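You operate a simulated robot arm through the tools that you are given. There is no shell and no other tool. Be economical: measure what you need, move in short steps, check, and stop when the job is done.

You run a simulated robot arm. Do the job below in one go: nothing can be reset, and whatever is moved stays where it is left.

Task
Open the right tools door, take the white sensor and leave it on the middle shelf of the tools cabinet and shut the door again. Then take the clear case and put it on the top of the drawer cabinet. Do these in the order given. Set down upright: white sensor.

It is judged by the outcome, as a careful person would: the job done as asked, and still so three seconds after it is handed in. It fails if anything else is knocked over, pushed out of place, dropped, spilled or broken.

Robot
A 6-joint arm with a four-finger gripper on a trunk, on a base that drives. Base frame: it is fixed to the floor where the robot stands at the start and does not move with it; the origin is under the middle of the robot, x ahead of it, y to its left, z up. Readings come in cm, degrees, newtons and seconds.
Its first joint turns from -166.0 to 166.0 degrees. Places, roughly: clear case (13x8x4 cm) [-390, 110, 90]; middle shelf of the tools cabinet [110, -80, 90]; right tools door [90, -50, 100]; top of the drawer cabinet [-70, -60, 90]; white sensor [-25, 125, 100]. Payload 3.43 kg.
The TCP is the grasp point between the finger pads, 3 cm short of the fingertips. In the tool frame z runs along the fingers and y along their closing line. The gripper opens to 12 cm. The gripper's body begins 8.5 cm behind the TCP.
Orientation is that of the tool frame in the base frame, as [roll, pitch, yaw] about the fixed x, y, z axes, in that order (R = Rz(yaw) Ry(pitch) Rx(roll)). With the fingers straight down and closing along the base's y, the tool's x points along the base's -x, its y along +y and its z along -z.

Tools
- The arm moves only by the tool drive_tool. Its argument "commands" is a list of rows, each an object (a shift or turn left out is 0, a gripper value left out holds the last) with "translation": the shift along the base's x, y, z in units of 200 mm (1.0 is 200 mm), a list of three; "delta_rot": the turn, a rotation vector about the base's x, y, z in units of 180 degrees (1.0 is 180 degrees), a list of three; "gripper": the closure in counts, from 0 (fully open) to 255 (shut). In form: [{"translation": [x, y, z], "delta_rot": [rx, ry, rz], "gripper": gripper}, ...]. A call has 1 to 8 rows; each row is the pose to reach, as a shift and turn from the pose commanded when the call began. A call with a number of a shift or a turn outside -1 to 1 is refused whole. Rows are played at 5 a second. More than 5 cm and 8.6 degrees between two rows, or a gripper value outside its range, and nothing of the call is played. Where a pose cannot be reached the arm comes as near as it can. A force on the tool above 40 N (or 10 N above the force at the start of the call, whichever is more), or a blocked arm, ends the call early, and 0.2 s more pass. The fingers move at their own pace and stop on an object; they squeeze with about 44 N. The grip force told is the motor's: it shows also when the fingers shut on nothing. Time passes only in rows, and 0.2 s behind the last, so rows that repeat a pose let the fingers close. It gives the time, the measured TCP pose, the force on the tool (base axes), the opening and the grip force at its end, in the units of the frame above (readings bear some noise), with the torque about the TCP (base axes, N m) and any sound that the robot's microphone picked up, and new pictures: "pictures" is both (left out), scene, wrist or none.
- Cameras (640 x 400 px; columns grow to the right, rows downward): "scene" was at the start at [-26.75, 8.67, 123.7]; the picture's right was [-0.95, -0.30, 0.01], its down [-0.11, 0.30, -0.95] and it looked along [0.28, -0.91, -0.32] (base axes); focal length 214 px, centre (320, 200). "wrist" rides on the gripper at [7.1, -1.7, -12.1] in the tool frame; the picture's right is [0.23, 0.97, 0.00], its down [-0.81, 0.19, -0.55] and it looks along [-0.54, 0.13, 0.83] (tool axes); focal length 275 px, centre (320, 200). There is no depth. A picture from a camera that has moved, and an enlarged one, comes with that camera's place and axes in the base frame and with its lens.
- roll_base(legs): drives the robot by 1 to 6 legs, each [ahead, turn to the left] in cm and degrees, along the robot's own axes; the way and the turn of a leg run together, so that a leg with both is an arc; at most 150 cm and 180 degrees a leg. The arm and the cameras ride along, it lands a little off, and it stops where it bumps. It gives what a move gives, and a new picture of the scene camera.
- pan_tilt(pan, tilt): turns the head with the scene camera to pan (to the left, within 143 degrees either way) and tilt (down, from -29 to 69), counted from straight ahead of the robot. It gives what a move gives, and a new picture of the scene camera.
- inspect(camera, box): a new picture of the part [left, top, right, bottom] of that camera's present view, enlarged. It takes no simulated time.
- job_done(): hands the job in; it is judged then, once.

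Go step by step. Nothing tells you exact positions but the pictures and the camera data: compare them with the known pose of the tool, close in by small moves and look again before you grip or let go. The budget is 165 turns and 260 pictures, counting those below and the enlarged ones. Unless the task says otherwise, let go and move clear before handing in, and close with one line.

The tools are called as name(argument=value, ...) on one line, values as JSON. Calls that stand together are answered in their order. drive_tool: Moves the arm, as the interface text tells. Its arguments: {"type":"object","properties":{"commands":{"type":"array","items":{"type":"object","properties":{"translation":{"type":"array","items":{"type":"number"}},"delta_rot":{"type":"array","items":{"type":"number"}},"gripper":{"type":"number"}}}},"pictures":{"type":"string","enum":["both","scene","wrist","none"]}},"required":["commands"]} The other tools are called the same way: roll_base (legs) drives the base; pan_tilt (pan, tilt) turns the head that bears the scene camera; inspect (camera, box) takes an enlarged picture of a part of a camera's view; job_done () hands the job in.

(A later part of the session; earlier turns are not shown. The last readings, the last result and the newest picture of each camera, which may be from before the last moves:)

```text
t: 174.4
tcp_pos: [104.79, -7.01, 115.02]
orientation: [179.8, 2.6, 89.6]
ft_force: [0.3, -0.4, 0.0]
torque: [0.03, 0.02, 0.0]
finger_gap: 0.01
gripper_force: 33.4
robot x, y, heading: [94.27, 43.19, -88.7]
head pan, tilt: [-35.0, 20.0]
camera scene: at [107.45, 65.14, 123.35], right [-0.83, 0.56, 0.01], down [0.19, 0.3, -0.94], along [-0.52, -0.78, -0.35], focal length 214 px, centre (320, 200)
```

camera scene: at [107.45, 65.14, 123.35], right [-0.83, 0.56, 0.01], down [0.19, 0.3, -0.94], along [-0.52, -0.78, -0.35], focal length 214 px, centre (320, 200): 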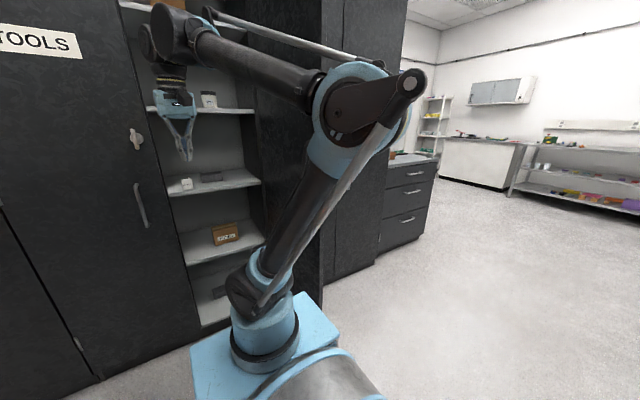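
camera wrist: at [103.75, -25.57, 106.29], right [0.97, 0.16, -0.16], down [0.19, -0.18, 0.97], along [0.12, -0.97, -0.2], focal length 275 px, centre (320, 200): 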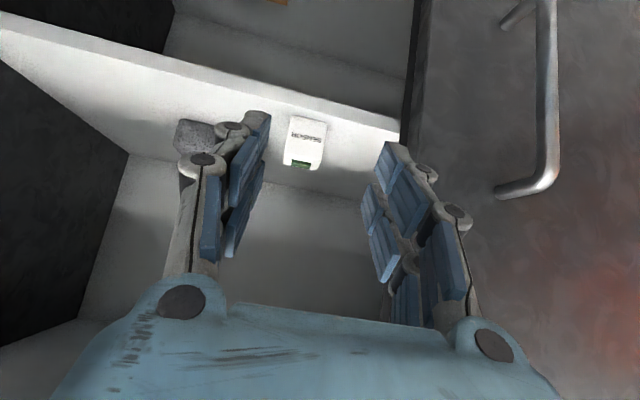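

The door stands at roughly 100°, its edge about (60, −3). Move the tool across in front of the edge, to the outer side.

drive_tool(commands=[{"translation": [-0.2, 0.12, 0]}, {"translation": [-0.4, 0.25, 0]}, {"translation": [-0.6, 0.4, 0]}, {"translation": [-0.8, 0.55, 0]}, {"translation": [-1.0, 0.65, 0]}], pictures="scene")

```text
t: 175.6
tcp_pos: [86.04, 4.96, 114.88]
orientation: [180.0, 2.6, 95.2]
ft_force: [-4.5, 4.0, -1.0]
torque: [-0.34, -0.49, -0.01]
finger_gap: 0.0
gripper_force: 33.7
robot x, y, heading: [94.29, 43.18, -89.1]
head pan, tilt: [-35.0, 20.0]
camera scene: at [107.46, 65.16, 123.35], right [-0.83, 0.56, 0.01], down [0.19, 0.3, -0.94], along [-0.53, -0.77, -0.35], focal length 214 px, centre (320, 200)
```

scene: 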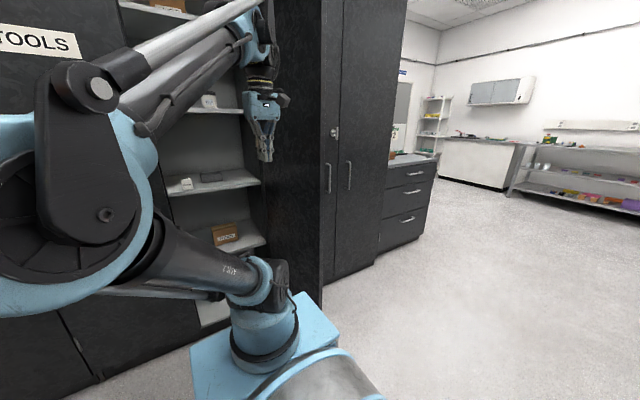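

The elbow is now on the left and the hand close in, so I can turn on the spot. I'll drive 36 cm west and face the cabinets again from the door's outer side.

roll_base(legs=[[0, -90], [36, 0]])

pan_tilt(pan=60, tilt=25)

```text
t: 182.3
tcp_pos: [21.7, 54.65, 114.98]
orientation: [179.9, 2.6, -2.6]
ft_force: [1.5, 0.3, -0.1]
torque: [-0.03, 0.01, 0.02]
finger_gap: 0.0
gripper_force: 33.4
robot x, y, heading: [58.19, 43.78, 179.3]
head pan, tilt: [-35.0, 20.0]
camera scene: at [80.0, 29.74, 123.35], right [0.59, 0.81, 0.01], down [0.29, -0.2, -0.94], along [-0.76, 0.55, -0.35], focal length 214 px, centre (320, 200)
```

scene: 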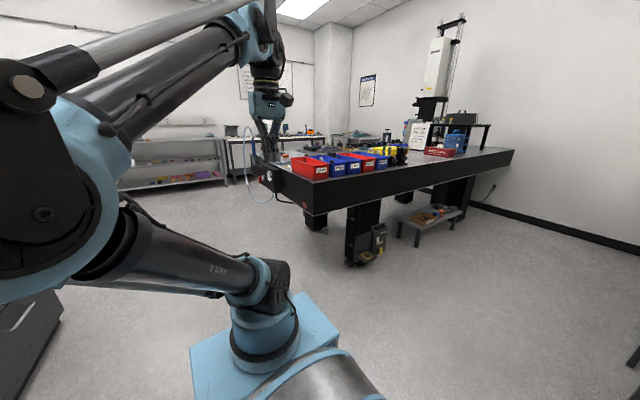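

```text
t: 184.0
tcp_pos: [22.95, 54.24, 115.41]
orientation: [179.9, 3.4, -2.7]
ft_force: [-0.5, 0.1, -0.1]
torque: [-0.02, 0.01, -0.02]
finger_gap: 0.0
gripper_force: 33.2
robot x, y, heading: [58.6, 43.43, 179.1]
head pan, tilt: [60.0, 25.0]
camera scene: at [82.82, 16.37, 122.59], right [-0.86, 0.51, -0.01], down [0.23, 0.36, -0.9], along [-0.46, -0.78, -0.43], focal length 214 px, centre (320, 200)
```

scene: 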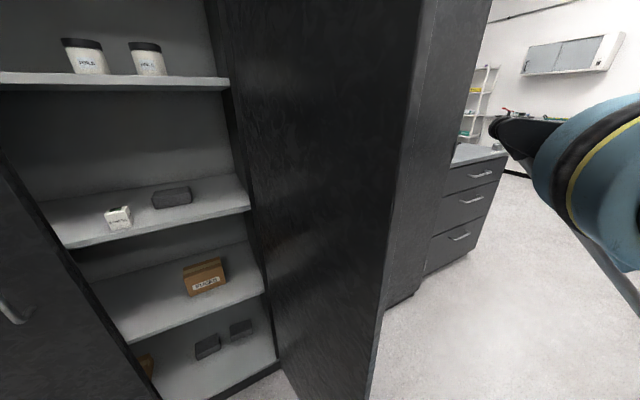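

The sensor stands upright on the shelf, display up. The door's edge is near (57, −3). I'll extend the arm so that the elbow comes in line, then turn left with the hand on the door's outer side.

drive_tool(commands=[{"translation": [-0.2, 0, 0]}, {"translation": [-0.4, 0, 0]}, {"translation": [-0.6, 0, 0]}, {"translation": [-0.8, 0, 0]}, {"translation": [-1.0, 0, 0]}], pictures="none")

drive_tool(commands=[{"translation": [-0.2, 0, 0]}, {"translation": [-0.35, 0, 0]}, {"translation": [-0.35, 0, 0]}], pictures="none")

pan_tilt(pan=10, tilt=20)

```text
t: 185.2
tcp_pos: [3.04, 54.25, 115.37]
orientation: [179.9, 3.3, -2.6]
ft_force: [0.4, 0.1, -0.8]
torque: [0.01, 0.03, -0.02]
finger_gap: 0.01
gripper_force: 33.2
robot x, y, heading: [58.19, 44.16, 179.1]
head pan, tilt: [60.0, 25.0]
```

```text
t: 186.0
tcp_pos: [-3.93, 54.3, 115.23]
orientation: [179.9, 3.3, -2.6]
ft_force: [-0.3, 0.5, 0.0]
torque: [0.02, 0.0, 0.0]
finger_gap: 0.02
gripper_force: 33.3
robot x, y, heading: [58.61, 44.04, 179.1]
head pan, tilt: [60.0, 25.0]
```

```text
t: 187.2
tcp_pos: [-4.0, 54.31, 115.27]
orientation: [179.9, 3.2, -2.6]
ft_force: [0.1, 0.1, 1.0]
torque: [-0.02, -0.01, -0.03]
finger_gap: 0.0
gripper_force: 33.3
robot x, y, heading: [58.75, 44.17, 179.2]
head pan, tilt: [10.0, 20.0]
camera scene: at [78.34, 22.8, 123.34], right [-0.16, 0.99, 0.0], down [0.35, 0.05, -0.94], along [-0.92, -0.15, -0.35], focal length 214 px, centre (320, 200)
```

scene: 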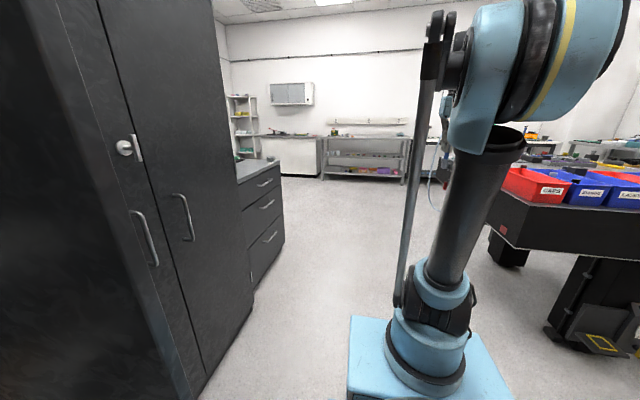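

Elbow is upright now. Turn left about 86°, bringing the hand to the door's outer side.

roll_base(legs=[[0, 86]])

pan_tilt(pan=0, tilt=25)

```text
t: 191.6
tcp_pos: [40.42, -17.01, 115.28]
orientation: [180.0, 3.4, 80.4]
ft_force: [-0.2, -0.1, 0.3]
torque: [0.0, -0.01, 0.0]
finger_gap: 0.0
gripper_force: 33.5
robot x, y, heading: [57.69, 43.78, -97.9]
head pan, tilt: [10.0, 20.0]
camera scene: at [80.67, 60.93, 123.34], right [-1.0, -0.03, 0.0], down [-0.01, 0.35, -0.94], along [0.03, -0.93, -0.35], focal length 214 px, centre (320, 200)
```

scene: 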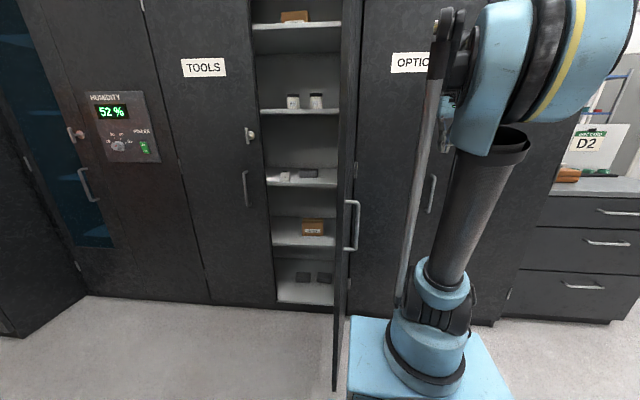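

```text
t: 192.3
tcp_pos: [40.62, -15.6, 116.07]
orientation: [179.8, 4.1, 80.4]
ft_force: [0.2, 1.0, -0.6]
torque: [-0.02, -0.01, 0.0]
finger_gap: 0.0
gripper_force: 33.1
robot x, y, heading: [57.77, 43.89, -97.9]
head pan, tilt: [0.0, 25.0]
camera scene: at [79.07, 61.11, 122.53], right [-0.99, 0.14, 0.0], down [0.06, 0.43, -0.9], along [-0.13, -0.89, -0.43], focal length 214 px, centre (320, 200)
```

scene: 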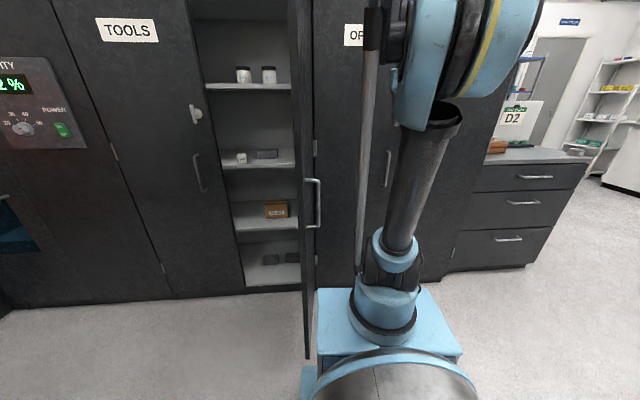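

The door stands at about 80° now, hand on its outer (handle) side. Push it: first to contact, then along the closing arc.

drive_tool(commands=[{"translation": [0.24, 0.05, 0]}, {"translation": [0.48, 0.1, 0]}, {"translation": [0.72, 0.14, 0]}, {"translation": [0.95, 0.16, 0]}, {"translation": [0.98, 0.16, 0]}], pictures="none")

drive_tool(commands=[{"translation": [0.2, 0.04, 0]}, {"translation": [0.4, 0.06, 0]}, {"translation": [0.6, 0.06, 0]}, {"translation": [0.8, 0.03, 0]}, {"translation": [1.0, -0.02, 0]}])

```text
t: 193.5
tcp_pos: [60.04, -12.51, 115.94]
orientation: [179.9, 4.0, 80.2]
ft_force: [-0.3, -0.1, 1.1]
torque: [0.03, -0.03, 0.0]
finger_gap: 0.01
gripper_force: 33.9
robot x, y, heading: [57.34, 43.61, -98.1]
head pan, tilt: [0.0, 25.0]
```

```text
t: 194.7
tcp_pos: [80.04, -13.03, 116.38]
orientation: [179.9, 4.0, 80.3]
ft_force: [0.3, 0.2, 0.5]
torque: [-0.07, -0.05, 0.0]
finger_gap: 0.04
gripper_force: 33.7
robot x, y, heading: [57.66, 43.85, -97.7]
head pan, tilt: [0.0, 25.0]
camera scene: at [79.05, 61.15, 122.53], right [-0.99, 0.14, 0.0], down [0.06, 0.43, -0.9], along [-0.13, -0.89, -0.43], focal length 214 px, centre (320, 200)
camera wrist: at [79.71, -4.91, 127.82], right [1.0, 0.06, -0.01], down [0.06, -0.79, 0.61], along [0.03, -0.61, -0.79], focal length 275 px, centre (320, 200)
```

scene: 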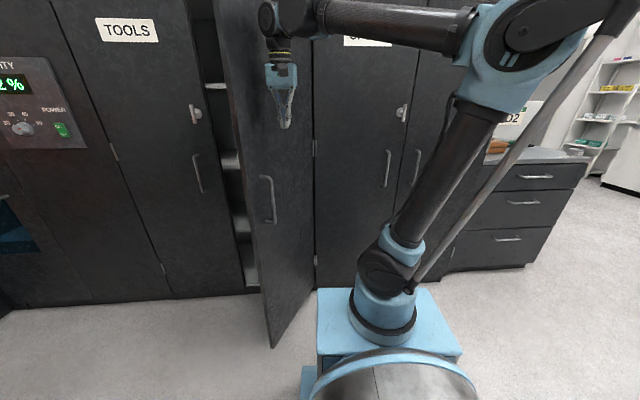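
wrist: 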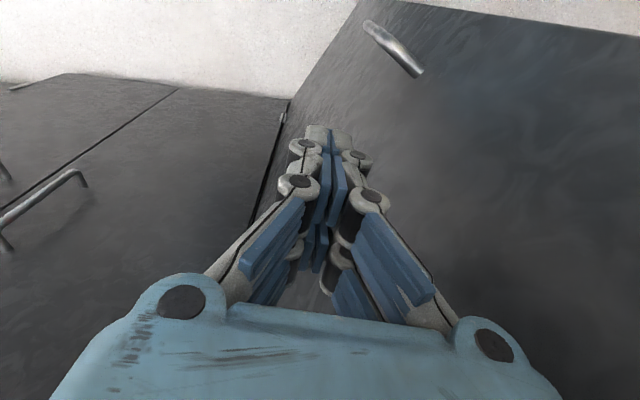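

Working well. Continue along the arc toward the frame.

drive_tool(commands=[{"translation": [0.18, -0.08, 0]}, {"translation": [0.34, -0.2, 0]}, {"translation": [0.48, -0.36, 0]}, {"translation": [0.6, -0.54, 0]}, {"translation": [0.7, -0.73, 0]}, {"translation": [0.76, -0.9, 0]}], pictures="none")

drive_tool(commands=[{"translation": [0.05, -0.15, 0]}, {"translation": [0.08, -0.3, 0]}, {"translation": [0.1, -0.42, 0]}, {"translation": [0.1, -0.52, 0]}, {"translation": [0.1, -0.6, 0]}, {"translation": [0.1, -0.68, 0]}, {"translation": [0.1, -0.74, 0]}])

```text
t: 196.1
tcp_pos: [95.23, -31.04, 116.06]
orientation: [179.8, 4.0, 80.4]
ft_force: [-0.2, 1.2, 0.8]
torque: [-0.08, 0.01, 0.01]
finger_gap: 0.0
gripper_force: 33.9
robot x, y, heading: [57.46, 43.46, -97.7]
head pan, tilt: [0.0, 25.0]
```

```text
t: 197.2
tcp_pos: [97.49, -39.96, 116.96]
orientation: [180.0, 4.3, 80.4]
ft_force: [0.1, -2.7, -2.3]
torque: [0.25, 0.04, -0.04]
finger_gap: 0.0
gripper_force: 33.3
robot x, y, heading: [58.13, 43.63, -98.0]
head pan, tilt: [0.0, 25.0]
stopped in row 5: the force on the tool passed its limit at 73 N (the readings are from after the stop); the commanded pose is now the measured one
camera scene: at [79.08, 61.05, 122.54], right [-0.99, 0.14, 0.0], down [0.06, 0.43, -0.9], along [-0.13, -0.89, -0.44], focal length 214 px, centre (320, 200)
camera wrist: at [97.21, -31.72, 128.36], right [1.0, 0.06, -0.02], down [0.06, -0.79, 0.61], along [0.03, -0.61, -0.79], focal length 275 px, centre (320, 200)
```

scene: 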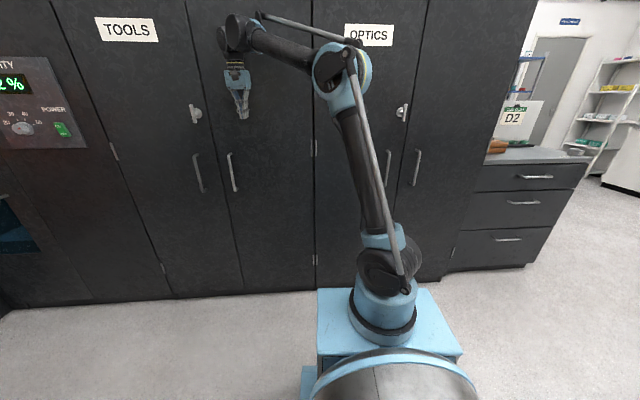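
wrist: 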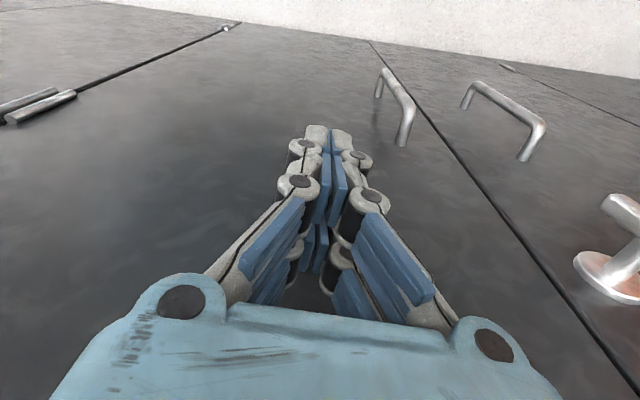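

The door is shut flush. Retract the hand to mid distance, then drive to the clear case far on the other side.

drive_tool(commands=[{"translation": [-0.1, 0.2, 0]}, {"translation": [-0.25, 0.38, 0]}, {"translation": [-0.45, 0.5, 0]}, {"translation": [-0.65, 0.62, 0]}, {"translation": [-0.85, 0.74, 0]}, {"translation": [-1.0, 0.88, 0]}, {"translation": [-1.0, 1.0, 0], "gripper": 0}], pictures="none")

roll_base(legs=[[0, -80], [120, 0]])

pan_tilt(pan=-15, tilt=15)

```text
t: 198.8
tcp_pos: [77.27, -19.67, 116.92]
orientation: [-180.0, 4.4, 80.5]
ft_force: [0.0, 0.2, -0.5]
torque: [0.04, 0.04, -0.01]
finger_gap: 9.13
gripper_force: 0.0
robot x, y, heading: [57.64, 43.75, -98.2]
head pan, tilt: [0.0, 25.0]
```

```text
t: 209.0
tcp_pos: [-123.17, 7.78, 116.84]
orientation: [-180.0, 4.3, 1.1]
ft_force: [1.1, 0.2, 0.0]
torque: [0.01, -0.01, 0.02]
finger_gap: 12.02
gripper_force: 0.2
robot x, y, heading: [-64.26, 39.35, -177.1]
head pan, tilt: [0.0, 25.0]
camera scene: at [-43.62, 21.21, 122.53], right [-0.05, 1.0, 0.0], down [0.43, 0.02, -0.9], along [-0.9, -0.04, -0.43], focal length 214 px, centre (320, 200)
```

scene: 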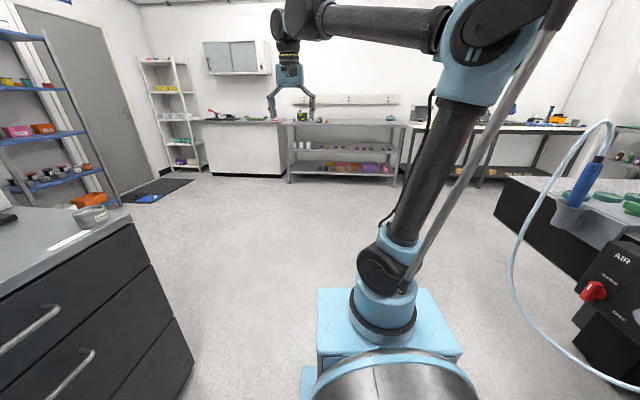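

```text
t: 209.7
tcp_pos: [-121.81, 8.03, 117.59]
orientation: [179.8, 5.0, 1.2]
ft_force: [-1.0, 0.1, -0.2]
torque: [0.01, -0.01, 0.02]
finger_gap: 12.0
gripper_force: 0.0
robot x, y, heading: [-64.32, 39.03, -177.0]
head pan, tilt: [-15.0, 15.0]
camera scene: at [-43.57, 23.62, 124.15], right [0.21, 0.98, 0.0], down [0.27, -0.05, -0.96], along [-0.94, 0.21, -0.27], focal length 214 px, centre (320, 200)
```

scene: 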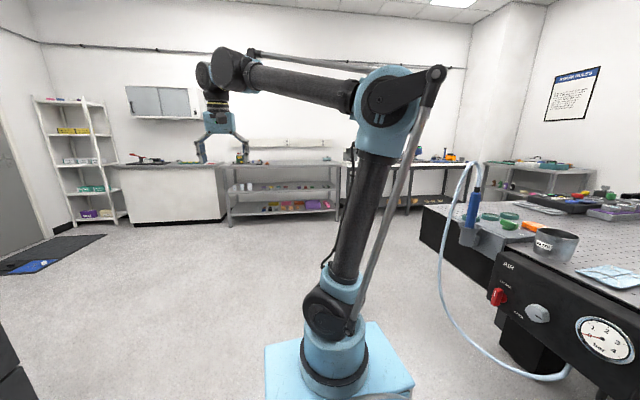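

The case should be on the right part of the steel bench at the far wall. I drive nearer, clear of the hose at the table.

roll_base(legs=[[0, -3], [110, 0], [0, -28], [115, 0], [0, 28]])

pan_tilt(pan=-5, tilt=20)

```text
t: 224.4
tcp_pos: [-333.36, 54.01, 117.62]
orientation: [179.9, 5.1, 1.2]
ft_force: [-0.3, 0.1, 0.1]
torque: [0.01, -0.03, -0.03]
finger_gap: 12.01
gripper_force: 0.1
robot x, y, heading: [-275.94, 85.81, -177.2]
head pan, tilt: [-15.0, 15.0]
camera scene: at [-255.16, 70.12, 124.15], right [0.21, 0.98, 0.0], down [0.27, -0.05, -0.96], along [-0.94, 0.2, -0.27], focal length 214 px, centre (320, 200)
```

scene: 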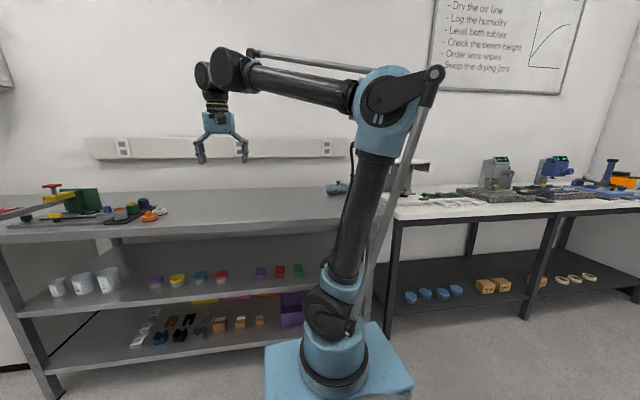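

```text
t: 225.1
tcp_pos: [-331.93, 54.14, 118.4]
orientation: [179.9, 5.7, 1.3]
ft_force: [-1.1, 0.5, 0.7]
torque: [0.01, -0.01, -0.04]
finger_gap: 12.02
gripper_force: 0.1
robot x, y, heading: [-276.19, 85.63, -177.5]
head pan, tilt: [-5.0, 20.0]
camera scene: at [-255.33, 68.51, 123.34], right [0.04, 1.0, 0.0], down [0.35, -0.01, -0.94], along [-0.93, 0.04, -0.35], focal length 214 px, centre (320, 200)
```

scene: 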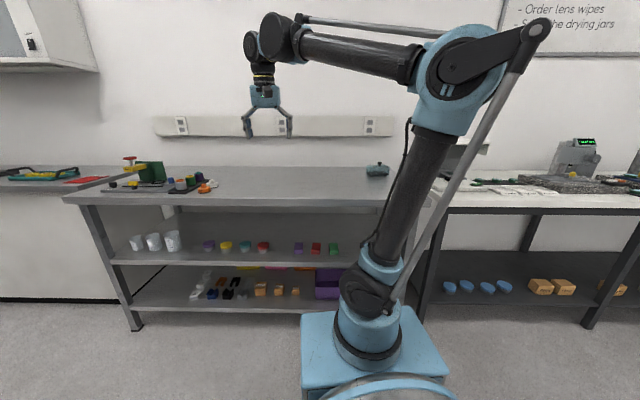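

The item at (378,168) on the bench fits the case. Zoom.

inspect(camera="scene", box=[330, 140, 430, 200])

inspect(camera="wrist", box=[0, 0, 640, 400])

```text
6.40 times, centred on (380, 170) of scene
camera zoom: at [-255.33, 68.51, 123.34], right [0.04, 1.0, 0.0], down [0.35, -0.01, -0.94], along [-0.93, 0.04, -0.35], focal length 1373 px, centre (-64, 392)
```

zoom: 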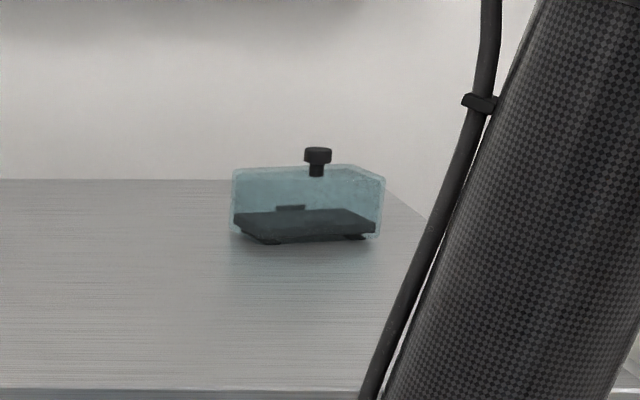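

```text
1.00 times, centred on (320, 200) of wrist (not enlarged: the box is as wide or as high as the picture)
camera zoom: at [-323.73, 56.09, 129.56], right [0.25, -0.97, -0.02], down [-0.75, -0.21, 0.63], along [-0.61, -0.14, -0.78], focal length 275 px, centre (320, 200)
```

zoom: 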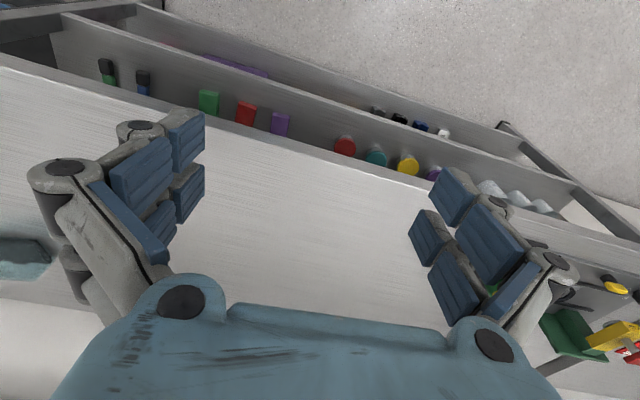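

That's the clear case (black base, clear cover, knob), long side roughly along y at about (−387, 111). Drive closer and bring the hand above it.

roll_base(legs=[[26, 0]])

drive_tool(commands=[{"translation": [0.05, 0.22, 0.05]}, {"translation": [0.1, 0.44, 0.1]}, {"translation": [0.1, 0.66, 0.1]}, {"translation": [0.05, 0.88, 0.1]}, {"translation": [0.05, 0.98, 0.1]}], pictures="none")

drive_tool(commands=[{"translation": [0, 0.2, 0]}, {"translation": [0, 0.4, 0]}, {"translation": [0, 0.6, 0]}, {"translation": [0, 0.8, 0]}, {"translation": [0, 0.98, 0]}, {"translation": [0, 0.98, 0]}])

```text
t: 227.0
tcp_pos: [-357.41, 52.63, 118.22]
orientation: [179.9, 5.7, 1.6]
ft_force: [0.1, 0.5, -0.2]
torque: [0.0, 0.0, -0.03]
finger_gap: 12.0
gripper_force: 0.1
robot x, y, heading: [-301.63, 84.24, -176.8]
head pan, tilt: [-5.0, 20.0]
camera scene: at [-280.76, 67.3, 123.34], right [0.03, 1.0, 0.0], down [0.35, -0.01, -0.94], along [-0.93, 0.03, -0.35], focal length 214 px, centre (320, 200)
```

scene: 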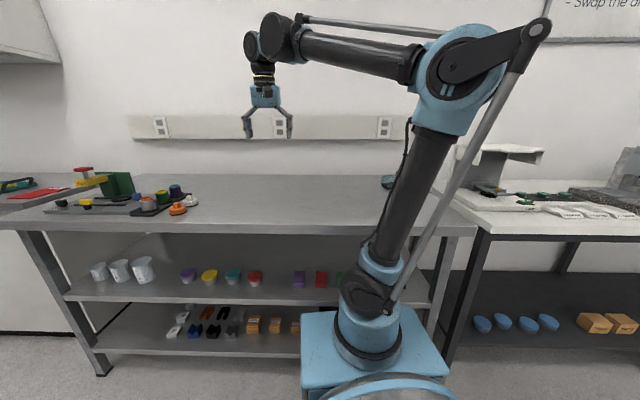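

```text
t: 228.2
tcp_pos: [-354.88, 72.35, 121.09]
orientation: [179.8, 6.3, 1.7]
ft_force: [-0.5, 0.7, -0.3]
torque: [0.0, -0.01, 0.0]
finger_gap: 11.98
gripper_force: 0.1
robot x, y, heading: [-301.8, 84.17, -176.9]
head pan, tilt: [-5.0, 20.0]
```

```text
t: 229.6
tcp_pos: [-354.88, 91.61, 121.39]
orientation: [180.0, 6.4, 1.6]
ft_force: [0.1, 0.6, 0.4]
torque: [0.0, 0.0, 0.0]
finger_gap: 12.0
gripper_force: 0.1
robot x, y, heading: [-301.64, 84.3, -176.8]
head pan, tilt: [-5.0, 20.0]
camera scene: at [-280.74, 67.32, 123.33], right [0.03, 1.0, 0.0], down [0.35, -0.01, -0.94], along [-0.93, 0.03, -0.35], focal length 214 px, centre (320, 200)
camera wrist: at [-346.55, 93.61, 132.57], right [0.26, -0.97, -0.02], down [-0.74, -0.21, 0.64], along [-0.62, -0.15, -0.77], focal length 275 px, centre (320, 200)
```

scene: 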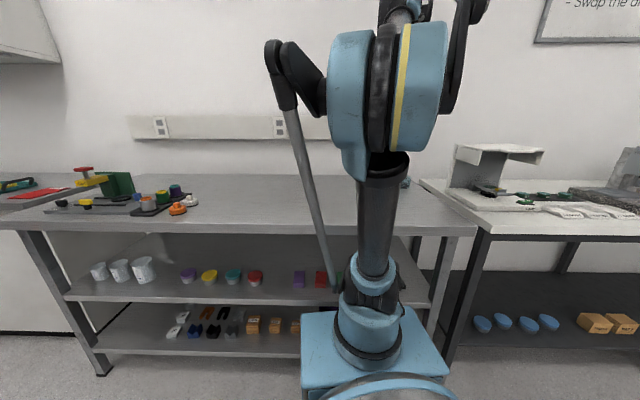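
wrist: 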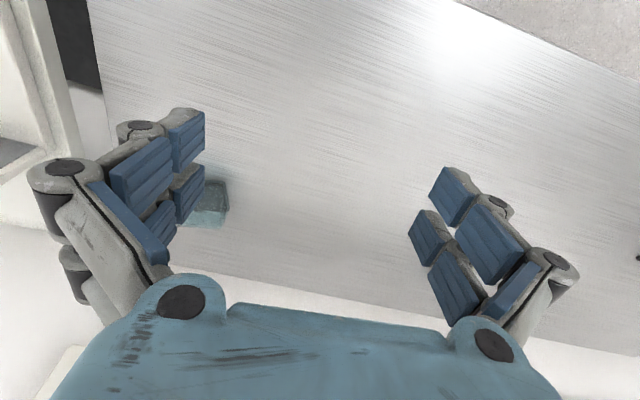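

Case at about (−387, 109). Centre the hand over it and level the tool.

drive_tool(commands=[{"translation": [-0.15, 0.18, 0], "delta_rot": [0, -0.01, 0]}, {"translation": [-0.3, 0.36, 0], "delta_rot": [0, -0.02, 0]}, {"translation": [-0.45, 0.54, 0], "delta_rot": [0, -0.03, 0]}, {"translation": [-0.6, 0.72, 0], "delta_rot": [0, -0.0355, 0]}, {"translation": [-0.7, 0.88, 0.0], "delta_rot": [0, -0.0355, 0]}, {"translation": [-0.7, 0.88, 0.0], "delta_rot": [0, -0.0355, 0]}], pictures="wrist")

```text
t: 231.0
tcp_pos: [-369.04, 109.1, 120.88]
orientation: [179.7, 0.0, 1.5]
ft_force: [-0.7, 0.5, -0.1]
torque: [-0.02, 0.03, 0.02]
finger_gap: 12.01
gripper_force: 0.0
robot x, y, heading: [-302.13, 84.54, -177.0]
head pan, tilt: [-5.0, 20.0]
camera wrist: at [-362.02, 111.12, 132.91], right [0.26, -0.97, 0.01], down [-0.81, -0.21, 0.55], along [-0.53, -0.15, -0.83], focal length 275 px, centre (320, 200)
```

wrist: 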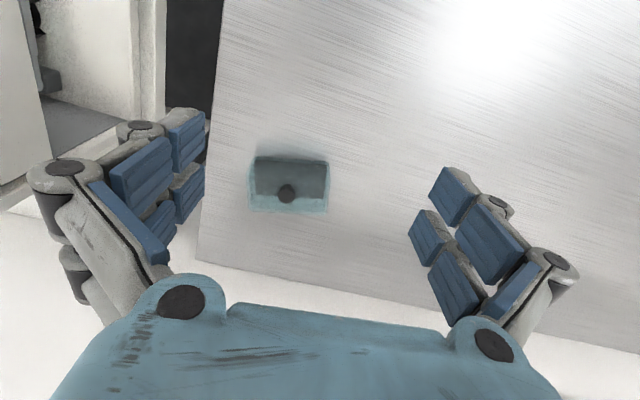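

The case lies at (−386, 109.7), turned about 15°. Turn the hand −75° to close across its 8 cm side and go above it.

drive_tool(commands=[{"delta_rot": [0, 0, -0.046]}, {"delta_rot": [0, 0, -0.092]}, {"delta_rot": [0, 0, -0.138]}, {"delta_rot": [0, 0, -0.184]}, {"delta_rot": [0, 0, -0.23]}, {"delta_rot": [0, 0, -0.276]}, {"delta_rot": [0, 0, -0.322]}, {"delta_rot": [0, 0, -0.368]}], pictures="none")

drive_tool(commands=[{"translation": [-0.15, 0, 0], "delta_rot": [0, 0, -0.03]}, {"translation": [-0.35, 0, 0], "delta_rot": [0, 0, -0.049]}, {"translation": [-0.55, 0.02, 0], "delta_rot": [0, 0, -0.049]}, {"translation": [-0.75, 0.03, 0], "delta_rot": [0, 0, -0.049]}, {"translation": [-0.84, 0.03, 0], "delta_rot": [0, 0, -0.049]}, {"translation": [-0.84, 0.03, 0], "delta_rot": [0, 0, -0.049]}], pictures="wrist")

inspect(camera="wrist", box=[200, 0, 440, 240])

```text
t: 232.8
tcp_pos: [-368.89, 109.43, 121.05]
orientation: [179.8, 0.0, -64.8]
ft_force: [-0.4, 0.2, 0.5]
torque: [-0.02, 0.0, 0.0]
finger_gap: 12.01
gripper_force: 0.1
robot x, y, heading: [-300.97, 84.37, -176.9]
head pan, tilt: [-5.0, 20.0]
```

```text
t: 234.2
tcp_pos: [-385.89, 109.77, 120.98]
orientation: [179.8, 0.1, -73.5]
ft_force: [0.6, 0.4, 0.1]
torque: [-0.01, 0.03, -0.01]
finger_gap: 12.01
gripper_force: 0.0
robot x, y, heading: [-301.55, 84.56, -177.0]
head pan, tilt: [-5.0, 20.0]
camera wrist: at [-382.14, 103.38, 132.93], right [-0.87, -0.5, 0.0], down [-0.41, 0.72, 0.55], along [-0.28, 0.48, -0.83], focal length 275 px, centre (320, 200)
```

wrist: 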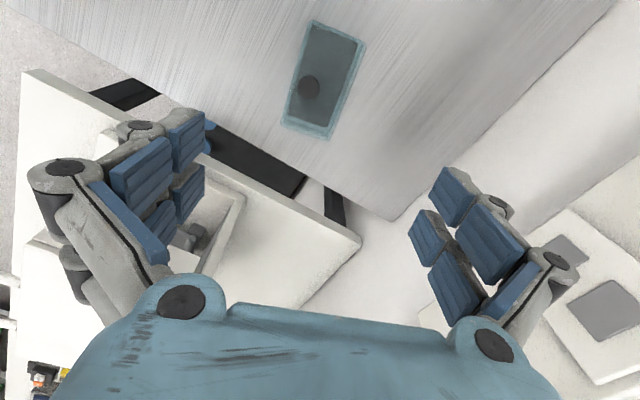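

```text
1.67 times, centred on (320, 120) of wrist
camera zoom: at [-382.14, 103.38, 132.93], right [-0.87, -0.5, 0.0], down [-0.41, 0.72, 0.55], along [-0.28, 0.48, -0.83], focal length 459 px, centre (320, 333)
```

zoom: 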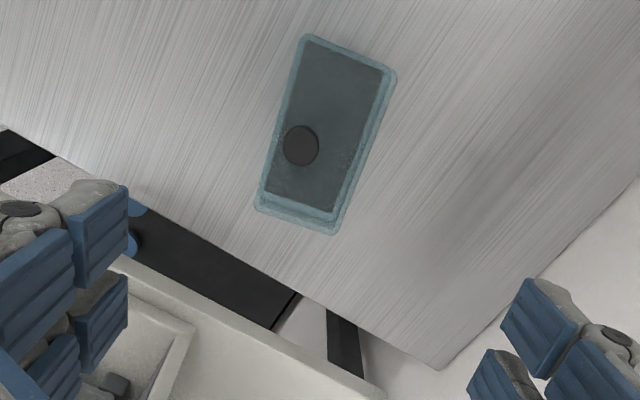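

Refine: centre (−386.4, 110.1), turn −6°. Descend to just above.

drive_tool(commands=[{"translation": [-0.025, 0.015, -0.2], "delta_rot": [0, 0, -0.033]}, {"translation": [-0.025, 0.015, -0.4], "delta_rot": [0, 0, -0.033]}, {"translation": [-0.025, 0.015, -0.6], "delta_rot": [0, 0, -0.033]}, {"translation": [-0.025, 0.015, -0.8], "delta_rot": [0, 0, -0.033]}, {"translation": [-0.025, 0.015, -1.0], "delta_rot": [0, 0, -0.033]}, {"translation": [-0.025, 0.015, -1.0], "delta_rot": [0, 0, -0.033]}], pictures="wrist")

```text
t: 235.6
tcp_pos: [-386.01, 110.68, 101.11]
orientation: [179.8, 0.0, -79.3]
ft_force: [0.4, -0.8, 0.4]
torque: [0.01, -0.03, 0.01]
finger_gap: 12.01
gripper_force: 0.1
robot x, y, heading: [-301.94, 84.38, -176.9]
head pan, tilt: [-5.0, 20.0]
camera wrist: at [-383.04, 104.0, 113.06], right [-0.91, -0.4, 0.0], down [-0.34, 0.76, 0.55], along [-0.23, 0.51, -0.83], focal length 275 px, centre (320, 200)
```

wrist: 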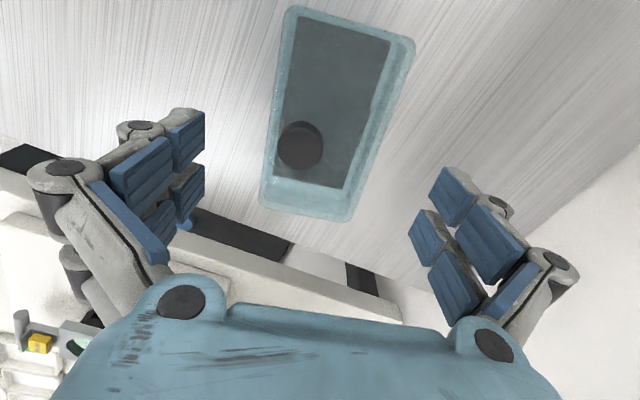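

Aligned. Move −0.5 in x and lower to TCP ≈94.

drive_tool(commands=[{"translation": [-0.02, 0, -0.12]}, {"translation": [-0.025, 0, -0.22]}, {"translation": [-0.025, 0, -0.28]}, {"translation": [-0.025, 0, -0.32]}, {"translation": [-0.025, 0, -0.345]}, {"translation": [-0.025, 0, -0.345]}], pictures="wrist")

```text
t: 237.0
tcp_pos: [-386.58, 110.36, 94.03]
orientation: [179.8, 0.0, -79.3]
ft_force: [1.4, 0.4, 0.1]
torque: [0.0, 0.04, 0.02]
finger_gap: 11.99
gripper_force: 0.1
robot x, y, heading: [-301.47, 84.18, -177.0]
head pan, tilt: [-5.0, 20.0]
camera wrist: at [-383.66, 103.73, 106.11], right [-0.91, -0.41, 0.0], down [-0.34, 0.76, 0.55], along [-0.23, 0.51, -0.83], focal length 275 px, centre (320, 200)
```

wrist: 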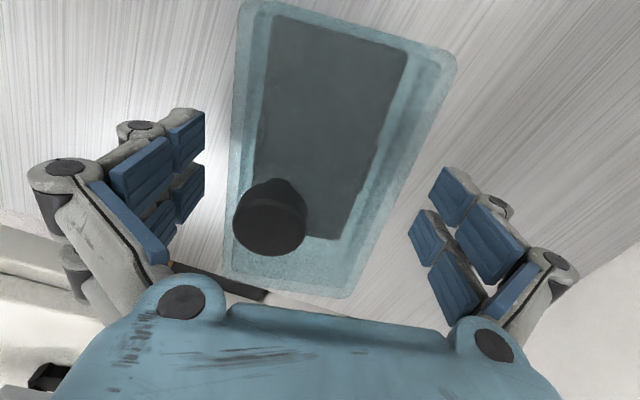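

Go a few mm lower carefully, then close.

drive_tool(commands=[{"translation": [0, 0, -0.012]}, {"translation": [0, 0, -0.024]}, {"translation": [0, 0, -0.036]}], pictures="none")

drive_tool(commands=[{"gripper": 60}, {"gripper": 80}, {"gripper": 255}, {"gripper": 255}, {"gripper": 255}], pictures="wrist")

```text
t: 237.8
tcp_pos: [-386.65, 110.51, 93.44]
orientation: [179.8, 0.0, -79.4]
ft_force: [0.7, -0.5, 0.1]
torque: [-0.01, 0.01, 0.03]
finger_gap: 12.0
gripper_force: 0.0
robot x, y, heading: [-301.54, 84.11, -177.0]
head pan, tilt: [-5.0, 20.0]
```

```text
t: 239.0
tcp_pos: [-386.72, 110.36, 93.46]
orientation: [179.7, 0.0, -79.4]
ft_force: [-1.1, 1.3, 8.3]
torque: [0.0, 0.02, 0.2]
finger_gap: 7.37
gripper_force: 44.0
robot x, y, heading: [-301.41, 83.97, -176.4]
head pan, tilt: [-5.0, 20.0]
camera wrist: at [-383.67, 103.73, 105.48], right [-0.91, -0.41, 0.0], down [-0.34, 0.76, 0.55], along [-0.23, 0.51, -0.83], focal length 275 px, centre (320, 200)
```

wrist: 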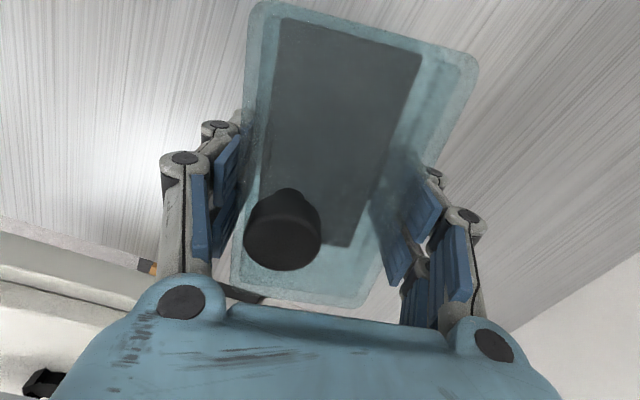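

Gripped at 7.37 cm. Lift a little and check that cover and base come together.

drive_tool(commands=[{"translation": [0, 0, 0.05]}, {"translation": [0, 0, 0.12]}, {"translation": [0, 0, 0.2]}, {"translation": [0, 0, 0.3]}], pictures="wrist")

pan_tilt(pan=-25, tilt=20)

```text
t: 240.0
tcp_pos: [-386.74, 110.34, 99.46]
orientation: [179.7, 0.0, -79.4]
ft_force: [-0.7, -0.4, -2.6]
torque: [0.05, 0.0, -0.01]
finger_gap: 7.37
gripper_force: 44.0
robot x, y, heading: [-301.61, 84.31, -177.0]
head pan, tilt: [-5.0, 20.0]
camera wrist: at [-383.58, 103.6, 111.49], right [-0.91, -0.41, 0.0], down [-0.34, 0.76, 0.55], along [-0.23, 0.51, -0.83], focal length 275 px, centre (320, 200)
```

wrist: 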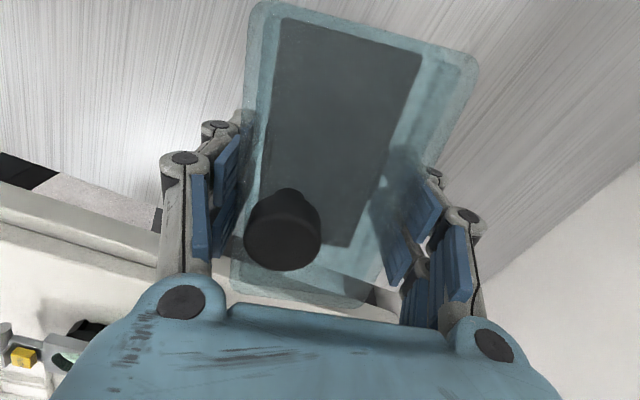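

```text
t: 240.8
tcp_pos: [-386.54, 110.35, 99.4]
orientation: [179.8, 0.0, -79.4]
ft_force: [-0.4, 0.4, -2.1]
torque: [0.04, 0.04, 0.03]
finger_gap: 7.36
gripper_force: 43.9
robot x, y, heading: [-301.64, 84.46, -176.8]
head pan, tilt: [-25.0, 20.0]
camera scene: at [-280.11, 70.47, 123.35], right [0.37, 0.93, 0.01], down [0.33, -0.13, -0.94], along [-0.87, 0.35, -0.35], focal length 214 px, centre (320, 200)
```

scene: 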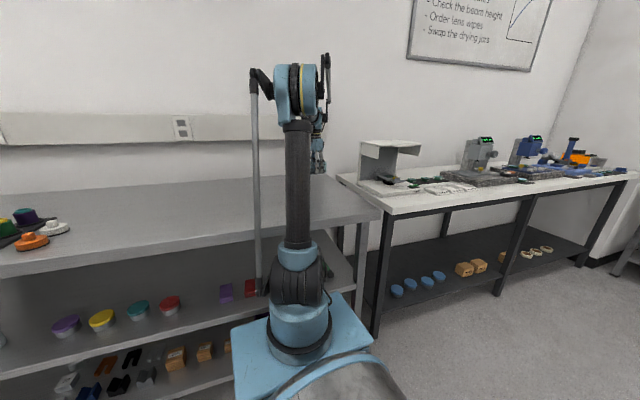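

The whole case came up. Lift higher and retract for travel.

drive_tool(commands=[{"translation": [0.05, 0, 0.2]}, {"translation": [0.15, -0.05, 0.4]}, {"translation": [0.3, -0.1, 0.55]}, {"translation": [0.45, -0.2, 0.7]}, {"translation": [0.6, -0.35, 0.8]}, {"translation": [0.75, -0.5, 0.85]}, {"translation": [0.9, -0.6, 0.85]}, {"translation": [1.0, -0.75, 0.85]}], pictures="none")

pan_tilt(pan=0, tilt=25)

```text
t: 242.6
tcp_pos: [-366.8, 95.33, 116.61]
orientation: [179.8, 0.0, -79.3]
ft_force: [-0.4, 0.2, -2.0]
torque: [-0.04, -0.05, 0.01]
finger_gap: 7.35
gripper_force: 44.1
robot x, y, heading: [-301.54, 84.11, -176.8]
head pan, tilt: [-25.0, 20.0]
```

```text
t: 243.5
tcp_pos: [-366.87, 95.35, 116.57]
orientation: [179.8, -0.1, -79.4]
ft_force: [-0.4, -0.2, -3.1]
torque: [-0.01, 0.01, 0.0]
finger_gap: 7.37
gripper_force: 44.5
robot x, y, heading: [-301.46, 84.27, -177.0]
head pan, tilt: [0.0, 25.0]
camera scene: at [-280.65, 66.51, 122.53], right [-0.05, 1.0, 0.0], down [0.43, 0.02, -0.9], along [-0.9, -0.05, -0.43], focal length 214 px, centre (320, 200)
```

scene: 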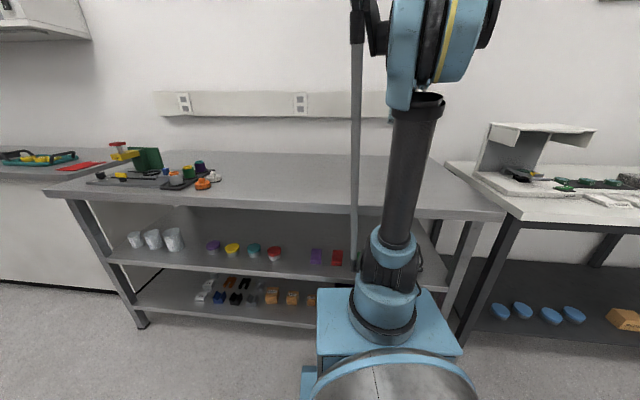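

Now drive back to the drawer cabinet.

roll_base(legs=[[-40, 0], [0, 81], [0, 81], [99, 0], [99, 0], [0, -75]])

inspect(camera="wrist", box=[0, 0, 640, 400])

```text
t: 267.1
tcp_pos: [-87.22, -34.6, 116.52]
orientation: [179.8, 0.0, 6.0]
ft_force: [-0.6, -0.4, -2.9]
torque: [-0.01, 0.03, 0.0]
finger_gap: 7.34
gripper_force: 43.8
robot x, y, heading: [-70.33, 29.37, -91.5]
head pan, tilt: [0.0, 25.0]
camera scene: at [-50.52, 49.1, 122.53], right [-1.0, 0.03, 0.0], down [0.01, 0.43, -0.9], along [-0.02, -0.9, -0.43], focal length 214 px, centre (320, 200)
```

scene: 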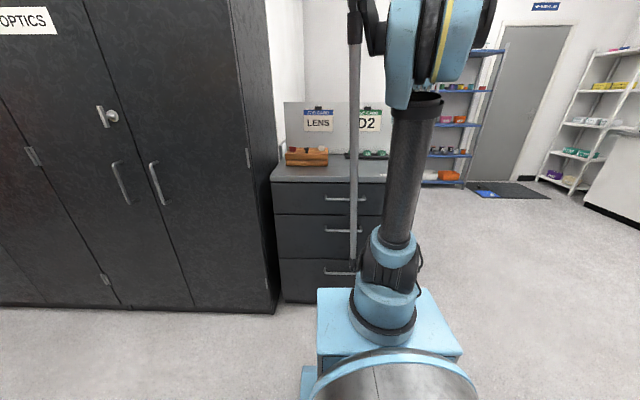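

```text
1.00 times, centred on (320, 200) of wrist (not enlarged: the box is as wide or as high as the picture)
camera zoom: at [-80.33, -32.14, 128.59], right [0.33, -0.94, 0.0], down [-0.79, -0.27, 0.55], along [-0.52, -0.19, -0.83], focal length 275 px, centre (320, 200)
```

zoom: 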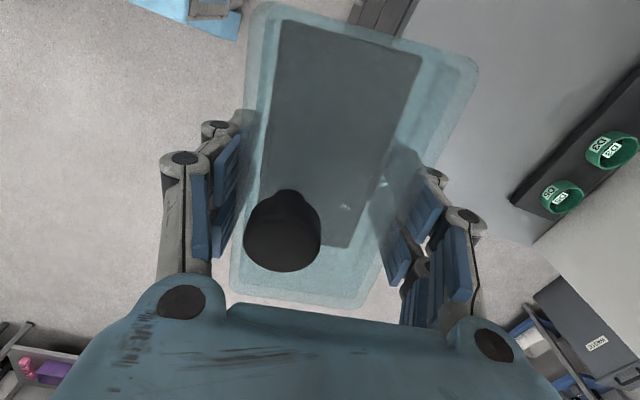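

The drawer top right of the wooden block is free (front edge y −43.5, disc tray at y −71, canister at x −90). I'll go above (−72, −53), straightening the case.

drive_tool(commands=[{"translation": [0.2, 0, 0], "delta_rot": [0, 0, -0.01]}, {"translation": [0.4, 0, 0], "delta_rot": [0, 0, -0.02]}, {"translation": [0.6, -0.05, 0], "delta_rot": [0, 0, -0.035]}, {"translation": [0.75, -0.2, 0], "delta_rot": [0, 0, -0.035]}, {"translation": [0.75, -0.42, -0.05], "delta_rot": [0, 0, -0.035]}, {"translation": [0.75, -0.64, -0.1], "delta_rot": [0, 0, -0.035]}, {"translation": [0.75, -0.84, -0.2], "delta_rot": [0, 0, -0.035]}, {"translation": [0.75, -0.92, -0.35], "delta_rot": [0, 0, -0.035]}])

```text
t: 268.9
tcp_pos: [-72.41, -51.7, 110.14]
orientation: [179.2, 0.1, -0.4]
ft_force: [-0.9, 0.3, -1.4]
torque: [-0.03, 0.0, 0.01]
finger_gap: 7.37
gripper_force: 44.0
robot x, y, heading: [-69.85, 29.6, -91.8]
head pan, tilt: [0.0, 25.0]
camera scene: at [-50.51, 49.13, 122.52], right [-1.0, 0.03, 0.0], down [0.01, 0.43, -0.9], along [-0.02, -0.9, -0.43], focal length 214 px, centre (320, 200)
camera wrist: at [-65.31, -49.86, 122.34], right [0.22, -0.97, 0.02], down [-0.81, -0.18, 0.56], along [-0.54, -0.14, -0.83], focal length 275 px, centre (320, 200)
```

scene: 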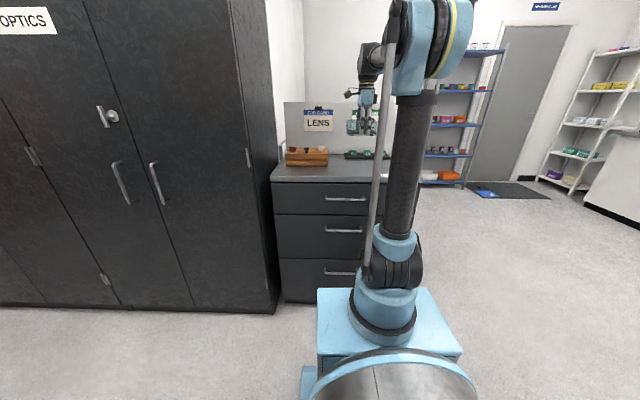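
wrist: 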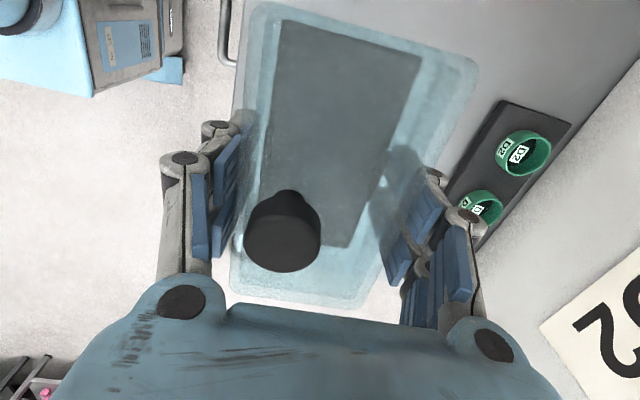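

Lower toward the surface; first to TCP ≈ 96.

drive_tool(commands=[{"translation": [0, -0.07, -0.15], "delta_rot": [0.0045, 0, 0]}, {"translation": [0, -0.07, -0.3], "delta_rot": [0.0045, 0, 0]}, {"translation": [0, -0.07, -0.45], "delta_rot": [0.0045, 0, 0]}, {"translation": [0, -0.07, -0.57], "delta_rot": [0.0045, 0, 0]}, {"translation": [0, -0.07, -0.66], "delta_rot": [0.0045, 0, 0]}, {"translation": [0, -0.07, -0.7], "delta_rot": [0.0045, 0, 0]}], pictures="wrist")

inspect(camera="scene", box=[280, 90, 420, 190])

```text
t: 270.4
tcp_pos: [-71.98, -52.93, 96.52]
orientation: [179.9, 0.1, -0.3]
ft_force: [0.3, 0.1, -2.5]
torque: [0.0, 0.04, 0.01]
finger_gap: 7.37
gripper_force: 44.1
robot x, y, heading: [-69.96, 29.55, -91.7]
head pan, tilt: [0.0, 25.0]
camera wrist: at [-64.96, -51.24, 108.46], right [0.22, -0.97, 0.0], down [-0.81, -0.19, 0.56], along [-0.54, -0.13, -0.83], focal length 275 px, centre (320, 200)
```

wrist: 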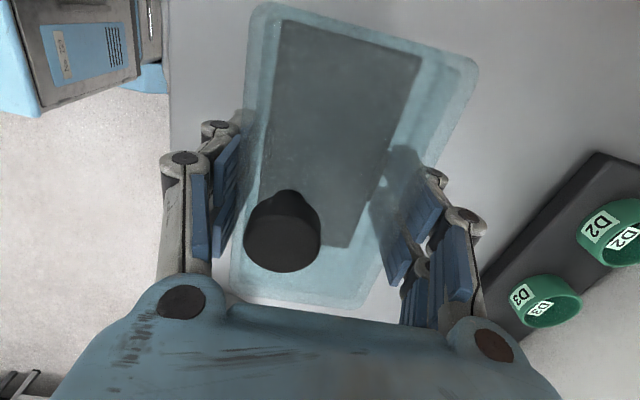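

```text
4.00 times, centred on (350, 140) of scene
camera zoom: at [-50.5, 49.09, 122.53], right [-1.0, 0.03, 0.0], down [0.01, 0.43, -0.9], along [-0.02, -0.9, -0.43], focal length 858 px, centre (200, 440)
```

zoom: 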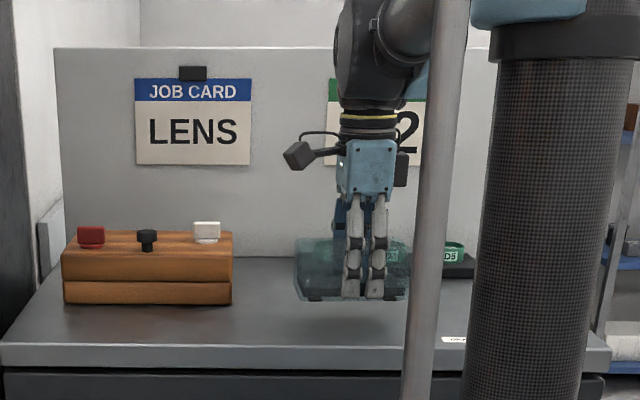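

About 3 cm to go. Lower slowly.

drive_tool(commands=[{"translation": [0, 0, -0.03]}, {"translation": [0, 0, -0.055]}, {"translation": [0, 0, -0.075]}, {"translation": [0, 0, -0.09]}, {"translation": [0, 0, -0.1]}, {"translation": [0, 0, -0.11]}, {"translation": [0, 0, -0.12]}], pictures="none")

inspect(camera="scene", box=[280, 90, 420, 190])

```text
t: 271.9
tcp_pos: [-72.24, -52.99, 94.1]
orientation: [179.9, 0.1, -0.4]
ft_force: [0.0, 0.6, -2.5]
torque: [0.03, 0.02, -0.01]
finger_gap: 7.36
gripper_force: 43.8
robot x, y, heading: [-69.88, 29.62, -91.7]
head pan, tilt: [0.0, 25.0]
```

```text
4.00 times, centred on (350, 140) of scene
camera zoom: at [-50.5, 49.09, 122.53], right [-1.0, 0.03, 0.0], down [0.01, 0.43, -0.9], along [-0.02, -0.9, -0.43], focal length 858 px, centre (200, 440)
```

zoom: 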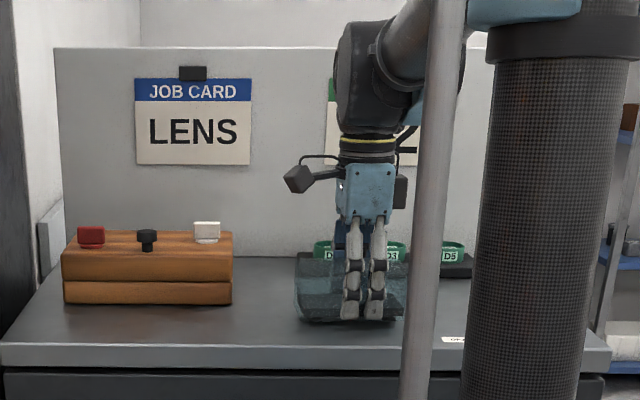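

drive_tool(commands=[{"translation": [0, 0, -0.006]}, {"translation": [0, 0, -0.012]}, {"translation": [0, 0, -0.018]}, {"translation": [0, 0, -0.024]}, {"translation": [0, 0, -0.03]}, {"translation": [0, 0, -0.036]}], pictures="none")

```text
t: 273.4
tcp_pos: [-72.17, -52.84, 93.25]
orientation: [179.8, 0.1, -0.4]
ft_force: [3.6, -7.4, 30.2]
torque: [-0.29, -0.06, -0.1]
finger_gap: 7.38
gripper_force: 43.4
robot x, y, heading: [-69.71, 29.21, -91.7]
head pan, tilt: [0.0, 25.0]
```

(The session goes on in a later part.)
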